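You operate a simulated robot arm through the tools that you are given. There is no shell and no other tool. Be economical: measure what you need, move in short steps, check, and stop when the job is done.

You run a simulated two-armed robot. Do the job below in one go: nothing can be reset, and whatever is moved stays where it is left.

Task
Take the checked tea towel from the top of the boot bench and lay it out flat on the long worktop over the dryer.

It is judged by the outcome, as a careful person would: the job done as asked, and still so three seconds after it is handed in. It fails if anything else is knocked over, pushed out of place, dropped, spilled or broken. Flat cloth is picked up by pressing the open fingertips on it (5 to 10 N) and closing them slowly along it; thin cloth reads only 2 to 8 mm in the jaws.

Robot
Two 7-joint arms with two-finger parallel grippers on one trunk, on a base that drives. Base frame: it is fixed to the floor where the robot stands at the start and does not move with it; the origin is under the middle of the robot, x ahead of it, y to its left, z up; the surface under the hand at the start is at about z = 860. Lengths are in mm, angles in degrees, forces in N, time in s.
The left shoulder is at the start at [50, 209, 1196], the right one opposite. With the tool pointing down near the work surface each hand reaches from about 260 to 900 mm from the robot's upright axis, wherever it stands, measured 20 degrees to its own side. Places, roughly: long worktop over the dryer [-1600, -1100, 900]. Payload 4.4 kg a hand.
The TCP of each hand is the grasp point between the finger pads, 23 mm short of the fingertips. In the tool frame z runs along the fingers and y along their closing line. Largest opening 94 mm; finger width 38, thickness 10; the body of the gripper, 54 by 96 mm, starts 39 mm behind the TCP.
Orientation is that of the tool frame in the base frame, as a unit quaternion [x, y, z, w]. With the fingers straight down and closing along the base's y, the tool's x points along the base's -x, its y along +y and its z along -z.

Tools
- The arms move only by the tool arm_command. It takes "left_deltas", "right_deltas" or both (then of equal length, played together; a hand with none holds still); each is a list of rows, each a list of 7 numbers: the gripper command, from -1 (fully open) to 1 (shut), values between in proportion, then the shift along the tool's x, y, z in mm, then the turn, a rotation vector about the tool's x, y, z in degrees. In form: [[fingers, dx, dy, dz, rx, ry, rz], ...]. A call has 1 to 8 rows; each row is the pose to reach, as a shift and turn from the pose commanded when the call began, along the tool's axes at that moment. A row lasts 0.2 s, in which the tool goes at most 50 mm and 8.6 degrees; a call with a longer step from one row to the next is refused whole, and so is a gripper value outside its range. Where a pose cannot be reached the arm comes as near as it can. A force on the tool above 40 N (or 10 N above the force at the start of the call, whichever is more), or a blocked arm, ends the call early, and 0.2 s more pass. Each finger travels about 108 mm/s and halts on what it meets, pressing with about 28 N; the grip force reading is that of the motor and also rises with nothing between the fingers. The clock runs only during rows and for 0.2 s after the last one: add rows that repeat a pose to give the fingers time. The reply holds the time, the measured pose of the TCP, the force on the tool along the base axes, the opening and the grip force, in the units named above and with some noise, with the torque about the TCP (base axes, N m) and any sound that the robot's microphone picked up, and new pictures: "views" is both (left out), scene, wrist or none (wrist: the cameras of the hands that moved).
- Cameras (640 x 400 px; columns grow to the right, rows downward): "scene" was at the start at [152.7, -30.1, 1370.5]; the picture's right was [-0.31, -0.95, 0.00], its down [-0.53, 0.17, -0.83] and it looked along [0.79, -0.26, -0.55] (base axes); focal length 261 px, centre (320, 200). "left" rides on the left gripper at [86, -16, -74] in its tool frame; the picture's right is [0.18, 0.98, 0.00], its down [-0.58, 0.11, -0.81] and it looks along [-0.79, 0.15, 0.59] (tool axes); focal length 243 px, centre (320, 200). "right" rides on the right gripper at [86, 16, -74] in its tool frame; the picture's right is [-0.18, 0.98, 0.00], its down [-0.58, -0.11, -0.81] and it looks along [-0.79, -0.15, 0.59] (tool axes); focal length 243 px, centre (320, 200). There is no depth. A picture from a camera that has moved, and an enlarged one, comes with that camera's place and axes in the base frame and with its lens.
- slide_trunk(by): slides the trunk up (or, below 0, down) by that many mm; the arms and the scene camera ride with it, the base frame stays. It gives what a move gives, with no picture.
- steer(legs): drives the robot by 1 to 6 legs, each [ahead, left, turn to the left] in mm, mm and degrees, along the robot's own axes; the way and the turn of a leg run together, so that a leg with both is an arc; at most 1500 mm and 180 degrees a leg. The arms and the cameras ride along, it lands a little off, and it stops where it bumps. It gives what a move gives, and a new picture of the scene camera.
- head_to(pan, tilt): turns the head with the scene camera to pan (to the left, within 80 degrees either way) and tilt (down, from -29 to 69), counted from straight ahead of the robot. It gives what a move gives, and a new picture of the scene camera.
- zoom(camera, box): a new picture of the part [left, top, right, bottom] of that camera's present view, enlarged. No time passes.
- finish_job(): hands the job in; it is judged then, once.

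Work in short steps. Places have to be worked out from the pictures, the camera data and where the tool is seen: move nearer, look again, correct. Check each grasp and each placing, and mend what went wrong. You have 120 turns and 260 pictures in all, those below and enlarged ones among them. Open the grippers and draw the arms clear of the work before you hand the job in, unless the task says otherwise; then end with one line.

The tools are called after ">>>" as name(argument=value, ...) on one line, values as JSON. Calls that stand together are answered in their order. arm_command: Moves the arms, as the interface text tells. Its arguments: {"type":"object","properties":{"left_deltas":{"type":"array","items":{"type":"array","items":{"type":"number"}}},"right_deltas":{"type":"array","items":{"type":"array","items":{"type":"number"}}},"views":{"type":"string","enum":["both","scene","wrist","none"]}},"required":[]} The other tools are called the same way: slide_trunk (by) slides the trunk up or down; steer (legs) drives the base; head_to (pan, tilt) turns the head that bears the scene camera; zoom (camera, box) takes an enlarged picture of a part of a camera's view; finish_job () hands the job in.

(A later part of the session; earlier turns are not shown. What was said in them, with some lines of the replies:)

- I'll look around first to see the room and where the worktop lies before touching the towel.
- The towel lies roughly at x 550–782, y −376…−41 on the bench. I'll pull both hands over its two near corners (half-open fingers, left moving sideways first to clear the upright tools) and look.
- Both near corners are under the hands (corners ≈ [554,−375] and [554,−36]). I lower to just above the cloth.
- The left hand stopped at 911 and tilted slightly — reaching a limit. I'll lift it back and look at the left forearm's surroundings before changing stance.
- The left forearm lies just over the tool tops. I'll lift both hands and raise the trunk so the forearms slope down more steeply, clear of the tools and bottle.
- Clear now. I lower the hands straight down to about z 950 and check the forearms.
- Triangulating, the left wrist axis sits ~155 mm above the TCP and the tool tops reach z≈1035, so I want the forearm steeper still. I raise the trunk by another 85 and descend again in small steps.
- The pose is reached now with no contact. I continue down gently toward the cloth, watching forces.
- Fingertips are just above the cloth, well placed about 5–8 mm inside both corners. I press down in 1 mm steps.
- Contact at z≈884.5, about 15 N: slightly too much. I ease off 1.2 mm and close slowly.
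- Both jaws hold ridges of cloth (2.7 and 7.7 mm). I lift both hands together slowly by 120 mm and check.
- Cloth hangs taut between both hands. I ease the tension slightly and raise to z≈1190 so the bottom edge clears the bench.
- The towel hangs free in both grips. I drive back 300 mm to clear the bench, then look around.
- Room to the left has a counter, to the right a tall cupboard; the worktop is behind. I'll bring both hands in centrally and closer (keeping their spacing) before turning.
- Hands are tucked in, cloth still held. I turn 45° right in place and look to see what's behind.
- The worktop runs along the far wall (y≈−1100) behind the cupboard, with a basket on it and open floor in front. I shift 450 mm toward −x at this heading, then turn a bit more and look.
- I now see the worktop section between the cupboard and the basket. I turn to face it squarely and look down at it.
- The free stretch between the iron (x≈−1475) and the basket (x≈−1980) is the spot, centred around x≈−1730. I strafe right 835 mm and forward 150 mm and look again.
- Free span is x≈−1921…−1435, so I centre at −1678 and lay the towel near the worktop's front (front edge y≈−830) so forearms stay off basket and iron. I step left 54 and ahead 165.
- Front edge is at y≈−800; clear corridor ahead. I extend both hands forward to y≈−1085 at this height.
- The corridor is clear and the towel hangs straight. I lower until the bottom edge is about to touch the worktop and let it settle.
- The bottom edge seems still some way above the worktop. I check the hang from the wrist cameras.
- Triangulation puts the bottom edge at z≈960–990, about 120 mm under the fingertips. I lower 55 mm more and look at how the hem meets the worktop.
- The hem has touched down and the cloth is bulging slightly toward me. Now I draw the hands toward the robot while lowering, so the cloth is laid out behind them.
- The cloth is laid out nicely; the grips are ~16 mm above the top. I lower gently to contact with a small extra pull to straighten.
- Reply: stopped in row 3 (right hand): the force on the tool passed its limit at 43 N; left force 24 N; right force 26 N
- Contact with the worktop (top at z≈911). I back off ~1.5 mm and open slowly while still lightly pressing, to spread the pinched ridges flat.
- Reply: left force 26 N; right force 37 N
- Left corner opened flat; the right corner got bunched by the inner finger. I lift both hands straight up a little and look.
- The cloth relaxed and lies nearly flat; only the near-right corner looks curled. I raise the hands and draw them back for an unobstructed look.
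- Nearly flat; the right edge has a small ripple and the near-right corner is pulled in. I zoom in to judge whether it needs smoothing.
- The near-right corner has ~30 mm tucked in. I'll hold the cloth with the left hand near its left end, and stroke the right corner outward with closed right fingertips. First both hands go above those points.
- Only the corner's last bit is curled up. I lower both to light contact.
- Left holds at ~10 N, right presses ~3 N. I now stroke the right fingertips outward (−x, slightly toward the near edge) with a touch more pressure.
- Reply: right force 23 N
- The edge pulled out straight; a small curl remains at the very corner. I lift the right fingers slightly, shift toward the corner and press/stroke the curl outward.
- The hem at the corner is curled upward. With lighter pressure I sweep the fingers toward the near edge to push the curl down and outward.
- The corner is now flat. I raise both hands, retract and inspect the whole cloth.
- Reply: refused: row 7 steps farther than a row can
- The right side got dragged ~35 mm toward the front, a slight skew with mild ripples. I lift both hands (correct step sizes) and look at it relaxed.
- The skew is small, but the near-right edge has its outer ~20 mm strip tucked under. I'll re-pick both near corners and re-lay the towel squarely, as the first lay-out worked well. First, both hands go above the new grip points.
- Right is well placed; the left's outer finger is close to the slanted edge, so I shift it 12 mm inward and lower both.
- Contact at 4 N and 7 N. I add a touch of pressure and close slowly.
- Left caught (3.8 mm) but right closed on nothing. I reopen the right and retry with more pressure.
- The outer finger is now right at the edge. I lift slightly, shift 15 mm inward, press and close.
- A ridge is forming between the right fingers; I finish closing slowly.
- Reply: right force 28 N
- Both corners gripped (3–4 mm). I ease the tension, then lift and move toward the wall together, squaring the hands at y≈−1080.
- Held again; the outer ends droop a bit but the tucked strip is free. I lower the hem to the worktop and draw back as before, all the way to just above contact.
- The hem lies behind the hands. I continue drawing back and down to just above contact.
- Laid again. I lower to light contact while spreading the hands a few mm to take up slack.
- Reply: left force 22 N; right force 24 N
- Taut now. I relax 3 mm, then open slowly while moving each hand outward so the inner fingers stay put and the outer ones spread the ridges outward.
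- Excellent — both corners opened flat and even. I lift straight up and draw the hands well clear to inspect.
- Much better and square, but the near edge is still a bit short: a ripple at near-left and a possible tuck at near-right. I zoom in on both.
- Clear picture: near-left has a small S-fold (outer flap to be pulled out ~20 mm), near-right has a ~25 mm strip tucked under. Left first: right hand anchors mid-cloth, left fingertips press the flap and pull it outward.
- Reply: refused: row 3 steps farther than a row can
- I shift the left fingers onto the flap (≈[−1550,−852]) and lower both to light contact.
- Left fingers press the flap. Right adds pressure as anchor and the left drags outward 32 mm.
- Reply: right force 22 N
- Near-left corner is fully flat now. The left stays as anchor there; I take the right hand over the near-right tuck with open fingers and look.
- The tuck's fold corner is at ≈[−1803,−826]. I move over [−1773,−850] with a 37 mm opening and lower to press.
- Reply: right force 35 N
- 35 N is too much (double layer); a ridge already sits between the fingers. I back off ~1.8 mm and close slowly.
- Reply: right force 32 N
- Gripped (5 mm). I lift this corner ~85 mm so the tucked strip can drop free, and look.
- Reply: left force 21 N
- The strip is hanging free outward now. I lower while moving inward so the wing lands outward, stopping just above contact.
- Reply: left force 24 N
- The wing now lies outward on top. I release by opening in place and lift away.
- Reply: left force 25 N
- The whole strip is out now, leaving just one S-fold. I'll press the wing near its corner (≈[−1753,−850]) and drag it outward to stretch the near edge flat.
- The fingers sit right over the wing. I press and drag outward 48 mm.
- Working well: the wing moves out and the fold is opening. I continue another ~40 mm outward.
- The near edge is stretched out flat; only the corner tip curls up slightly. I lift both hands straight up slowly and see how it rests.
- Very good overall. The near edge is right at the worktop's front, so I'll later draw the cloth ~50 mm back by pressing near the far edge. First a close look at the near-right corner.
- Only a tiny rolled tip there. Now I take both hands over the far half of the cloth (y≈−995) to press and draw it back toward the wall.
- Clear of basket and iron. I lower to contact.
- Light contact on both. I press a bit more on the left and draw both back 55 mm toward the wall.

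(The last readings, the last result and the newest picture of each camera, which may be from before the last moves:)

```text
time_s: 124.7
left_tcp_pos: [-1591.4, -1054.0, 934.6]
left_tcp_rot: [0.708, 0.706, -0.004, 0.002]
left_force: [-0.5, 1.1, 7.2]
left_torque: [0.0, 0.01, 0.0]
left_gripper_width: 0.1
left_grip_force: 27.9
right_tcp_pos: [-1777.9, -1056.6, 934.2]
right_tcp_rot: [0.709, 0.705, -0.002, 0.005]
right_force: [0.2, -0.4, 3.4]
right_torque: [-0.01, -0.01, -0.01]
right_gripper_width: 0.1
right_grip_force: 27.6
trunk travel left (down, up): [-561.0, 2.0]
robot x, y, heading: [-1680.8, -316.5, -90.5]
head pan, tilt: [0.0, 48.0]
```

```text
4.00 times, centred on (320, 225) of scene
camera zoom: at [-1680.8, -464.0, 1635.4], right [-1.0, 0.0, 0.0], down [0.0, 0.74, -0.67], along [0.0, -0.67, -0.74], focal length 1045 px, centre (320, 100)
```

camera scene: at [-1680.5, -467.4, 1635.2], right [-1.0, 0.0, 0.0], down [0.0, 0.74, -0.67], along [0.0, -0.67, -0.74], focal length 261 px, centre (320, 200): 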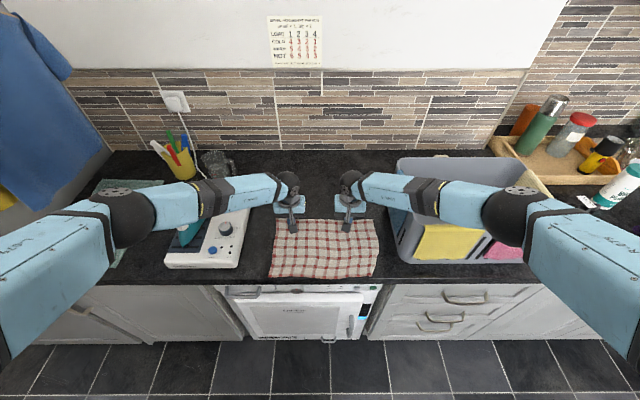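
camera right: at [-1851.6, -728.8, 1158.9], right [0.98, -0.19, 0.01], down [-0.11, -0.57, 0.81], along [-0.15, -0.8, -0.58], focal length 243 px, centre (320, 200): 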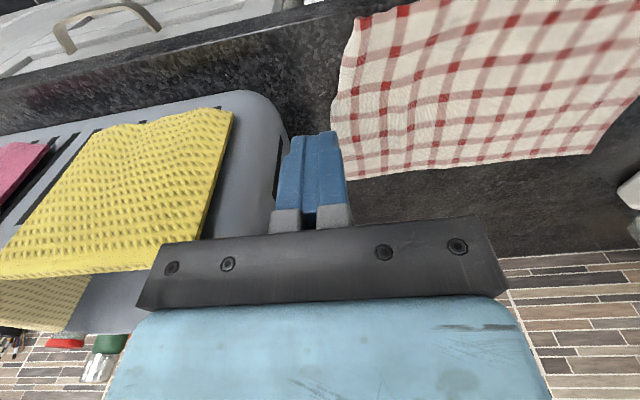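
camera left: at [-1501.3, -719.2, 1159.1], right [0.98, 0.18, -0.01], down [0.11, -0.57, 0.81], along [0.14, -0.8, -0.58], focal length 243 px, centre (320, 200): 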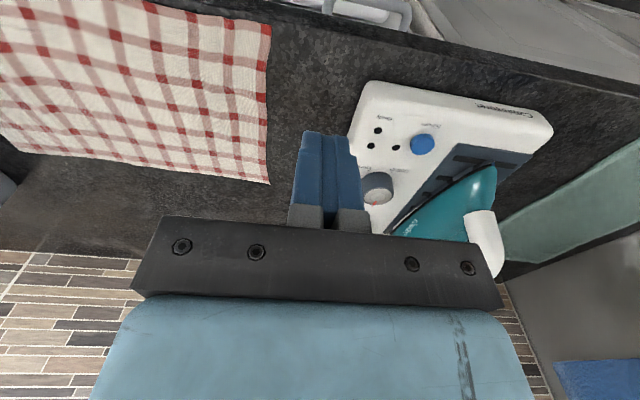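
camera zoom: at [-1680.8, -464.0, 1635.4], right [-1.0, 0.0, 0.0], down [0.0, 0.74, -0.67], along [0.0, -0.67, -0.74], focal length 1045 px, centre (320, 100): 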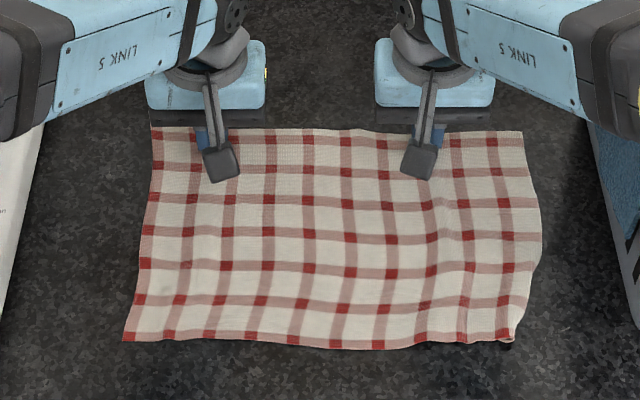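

Excellent: the towel moved back in one piece and lies flat, ~60 mm from the front edge. I lift straight up, retract both arms and open the grippers.

>>> arm_command(left_deltas=[[1, 0, 0, -3, 0, 0, 0], [1, 0, 0, -30, 0, 0, 0], [1, 0, 0, -75, 0, 0, 0], [1, 0, 0, -120, 0, 0, 0], [1, 0, 0, -165, 0, 0, 0], [0.5, 0, 0, -210, 0, 0, 0], [0, 35, 0, -240, 0, 0, 0], [-1, 80, 0, -250, 0, 0, 0]], right_deltas=[[1, 0, 0, -3, 0, 0, 0], [1, 0, 0, -30, 0, 0, 0], [1, 0, 0, -75, 0, 0, 0], [1, 0, 0, -120, 0, 0, 0], [1, 0, 0, -165, 0, 0, 0], [0.5, 0, 0, -210, 0, 0, 0], [0, 35, 0, -240, 0, 0, 0], [-1, 80, 0, -250, 0, 0, 0]], views="none")

>>> arm_command(left_deltas=[[-1, 45, 0, 0, 0, 0, 0], [-1, 90, 0, 0, 0, 0, 0], [-1, 135, 0, 0, 0, 0, 0], [-1, 180, 0, 0, 0, 0, 0], [-1, 225, 0, 0, 0, 0, 0], [-1, 270, 0, 0, 0, 0, 0], [-1, 315, 0, 0, 0, 0, 0], [-1, 315, 0, 0, 0, 0, 0]], right_deltas=[[-1, 45, 0, 0, 0, 0, 0], [-1, 90, 0, 0, 0, 0, 0], [-1, 135, 0, 0, 0, 0, 0], [-1, 180, 0, 0, 0, 0, 0], [-1, 225, 0, 0, 0, 0, 0], [-1, 270, 0, 0, 0, 0, 0], [-1, 315, 0, 0, 0, 0, 0], [-1, 315, 0, 0, 0, 0, 0]], views="scene")

>>> zoom(camera="scene", box=[240, 175, 400, 275])

```text
time_s: 126.5
left_tcp_pos: [-1590.0, -968.9, 1184.7]
left_tcp_rot: [0.708, 0.706, -0.004, 0.002]
left_force: [-0.2, -0.2, 0.6]
left_torque: [-0.03, 0.01, -0.02]
left_gripper_width: 93.9
left_grip_force: 0.0
right_tcp_pos: [-1777.1, -972.0, 1184.5]
right_tcp_rot: [0.71, 0.704, -0.002, 0.004]
right_force: [-0.6, 0.2, 0.2]
right_torque: [-0.02, -0.02, 0.01]
right_gripper_width: 94.0
right_grip_force: 0.2
trunk travel left (down, up): [-561.0, 2.0]
robot x, y, heading: [-1679.7, -317.2, -90.3]
head pan, tilt: [0.0, 48.0]
```

```text
time_s: 128.3
left_tcp_pos: [-1589.8, -658.8, 1179.3]
left_tcp_rot: [0.708, 0.707, -0.003, 0.001]
left_force: [0.3, 0.1, -0.3]
left_torque: [-0.04, -0.02, 0.02]
left_gripper_width: 94.1
left_grip_force: 0.1
right_tcp_pos: [-1775.9, -661.1, 1181.4]
right_tcp_rot: [0.709, 0.705, -0.001, 0.002]
right_force: [0.5, -0.2, -1.0]
right_torque: [0.0, 0.01, 0.05]
right_gripper_width: 94.0
right_grip_force: 0.0
trunk travel left (down, up): [-561.0, 2.0]
robot x, y, heading: [-1682.8, -315.8, -90.3]
head pan, tilt: [0.0, 48.0]
camera scene: at [-1680.7, -467.2, 1635.1], right [-1.0, 0.0, 0.0], down [0.0, 0.74, -0.67], along [0.0, -0.67, -0.74], focal length 261 px, centre (320, 200)
```

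scene: 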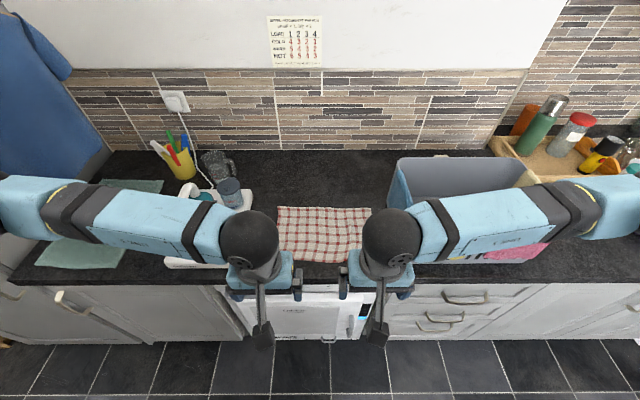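

```text
4.00 times, centred on (320, 225) of scene
camera zoom: at [-1680.7, -467.2, 1635.1], right [-1.0, 0.0, 0.0], down [0.0, 0.74, -0.67], along [0.0, -0.67, -0.74], focal length 1045 px, centre (320, 100)
```

zoom: 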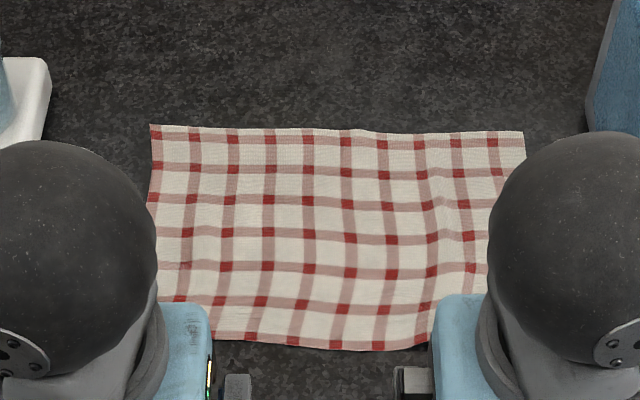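

Flat and undisturbed. I back the robot away 350 mm for a final unobstructed check.

>>> steer(legs=[[-300, 0, 0]])

>>> head_to(pan=0, tilt=30)

>>> zoom(camera="scene", box=[220, 190, 420, 315])

```text
time_s: 130.4
left_tcp_pos: [-1588.4, -359.2, 1180.3]
left_tcp_rot: [0.709, 0.705, -0.003, 0.001]
left_force: [-0.8, 0.5, 0.0]
left_torque: [0.02, -0.01, -0.01]
left_gripper_width: 94.1
left_grip_force: 0.1
right_tcp_pos: [-1774.7, -361.3, 1179.2]
right_tcp_rot: [0.71, 0.704, 0.0, 0.003]
right_force: [0.3, -0.4, -0.2]
right_torque: [0.0, 0.03, 0.02]
right_gripper_width: 93.8
right_grip_force: 0.0
trunk travel left (down, up): [-561.0, 2.0]
robot x, y, heading: [-1682.1, -19.5, -90.5]
head pan, tilt: [0.0, 48.0]
camera scene: at [-1679.4, -167.7, 1635.0], right [-1.0, 0.01, 0.0], down [0.01, 0.74, -0.67], along [0.0, -0.67, -0.74], focal length 261 px, centre (320, 200)
```

scene: 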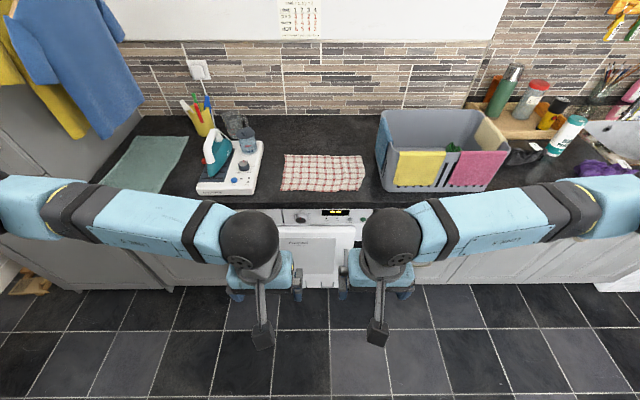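

```text
time_s: 131.2
left_tcp_pos: [-1589.6, -358.9, 1179.4]
left_tcp_rot: [0.709, 0.706, -0.003, 0.0]
left_force: [-0.9, -0.3, 0.9]
left_torque: [0.0, 0.01, -0.01]
left_gripper_width: 94.1
left_grip_force: 0.1
right_tcp_pos: [-1775.3, -362.4, 1181.8]
right_tcp_rot: [0.71, 0.704, -0.002, 0.004]
right_force: [0.1, -0.4, 0.3]
right_torque: [0.0, -0.01, -0.04]
right_gripper_width: 94.1
right_grip_force: 0.0
trunk travel left (down, up): [-561.0, 2.0]
robot x, y, heading: [-1674.4, -13.6, -90.2]
head pan, tilt: [0.0, 30.0]
camera scene: at [-1679.4, -177.6, 1662.0], right [-1.0, 0.01, 0.0], down [0.0, 0.5, -0.87], along [-0.01, -0.87, -0.5], focal length 261 px, centre (320, 200)
```

scene: 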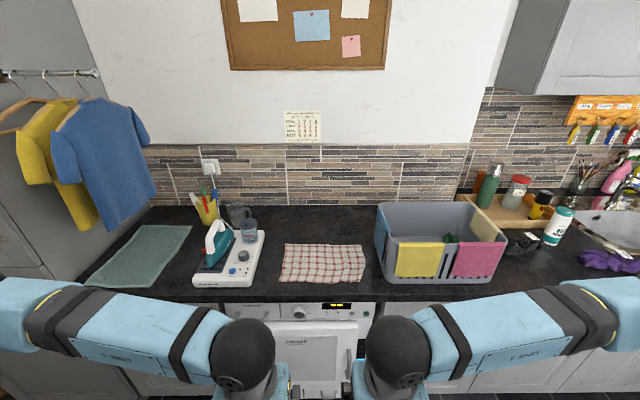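

```text
3.20 times, centred on (320, 252) of scene
camera zoom: at [-1679.4, -177.6, 1662.0], right [-1.0, 0.01, 0.0], down [0.0, 0.5, -0.87], along [-0.01, -0.87, -0.5], focal length 836 px, centre (320, 32)
```

zoom: 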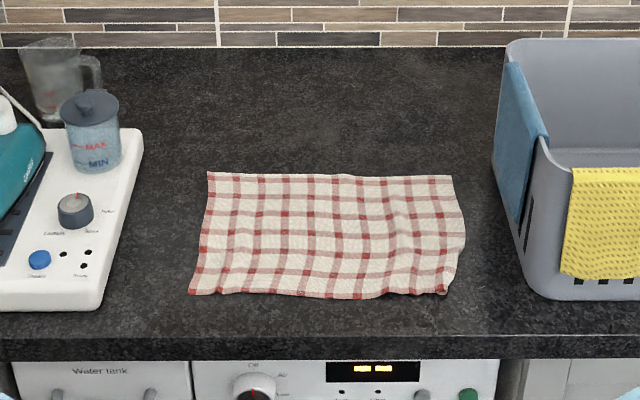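

The towel lies flat on the worktop above the dryer, nothing else has moved, the grippers are open and the arms are clear. I hand the job in.

>>> finish_job()

```text
The job is handed in.
```

The checked tea towel is laid out flat on the long worktop over the dryer, apart from a slight roll at the tip of the near-right corner. Nothing else looks disturbed, the grippers are open and both arms are clear.
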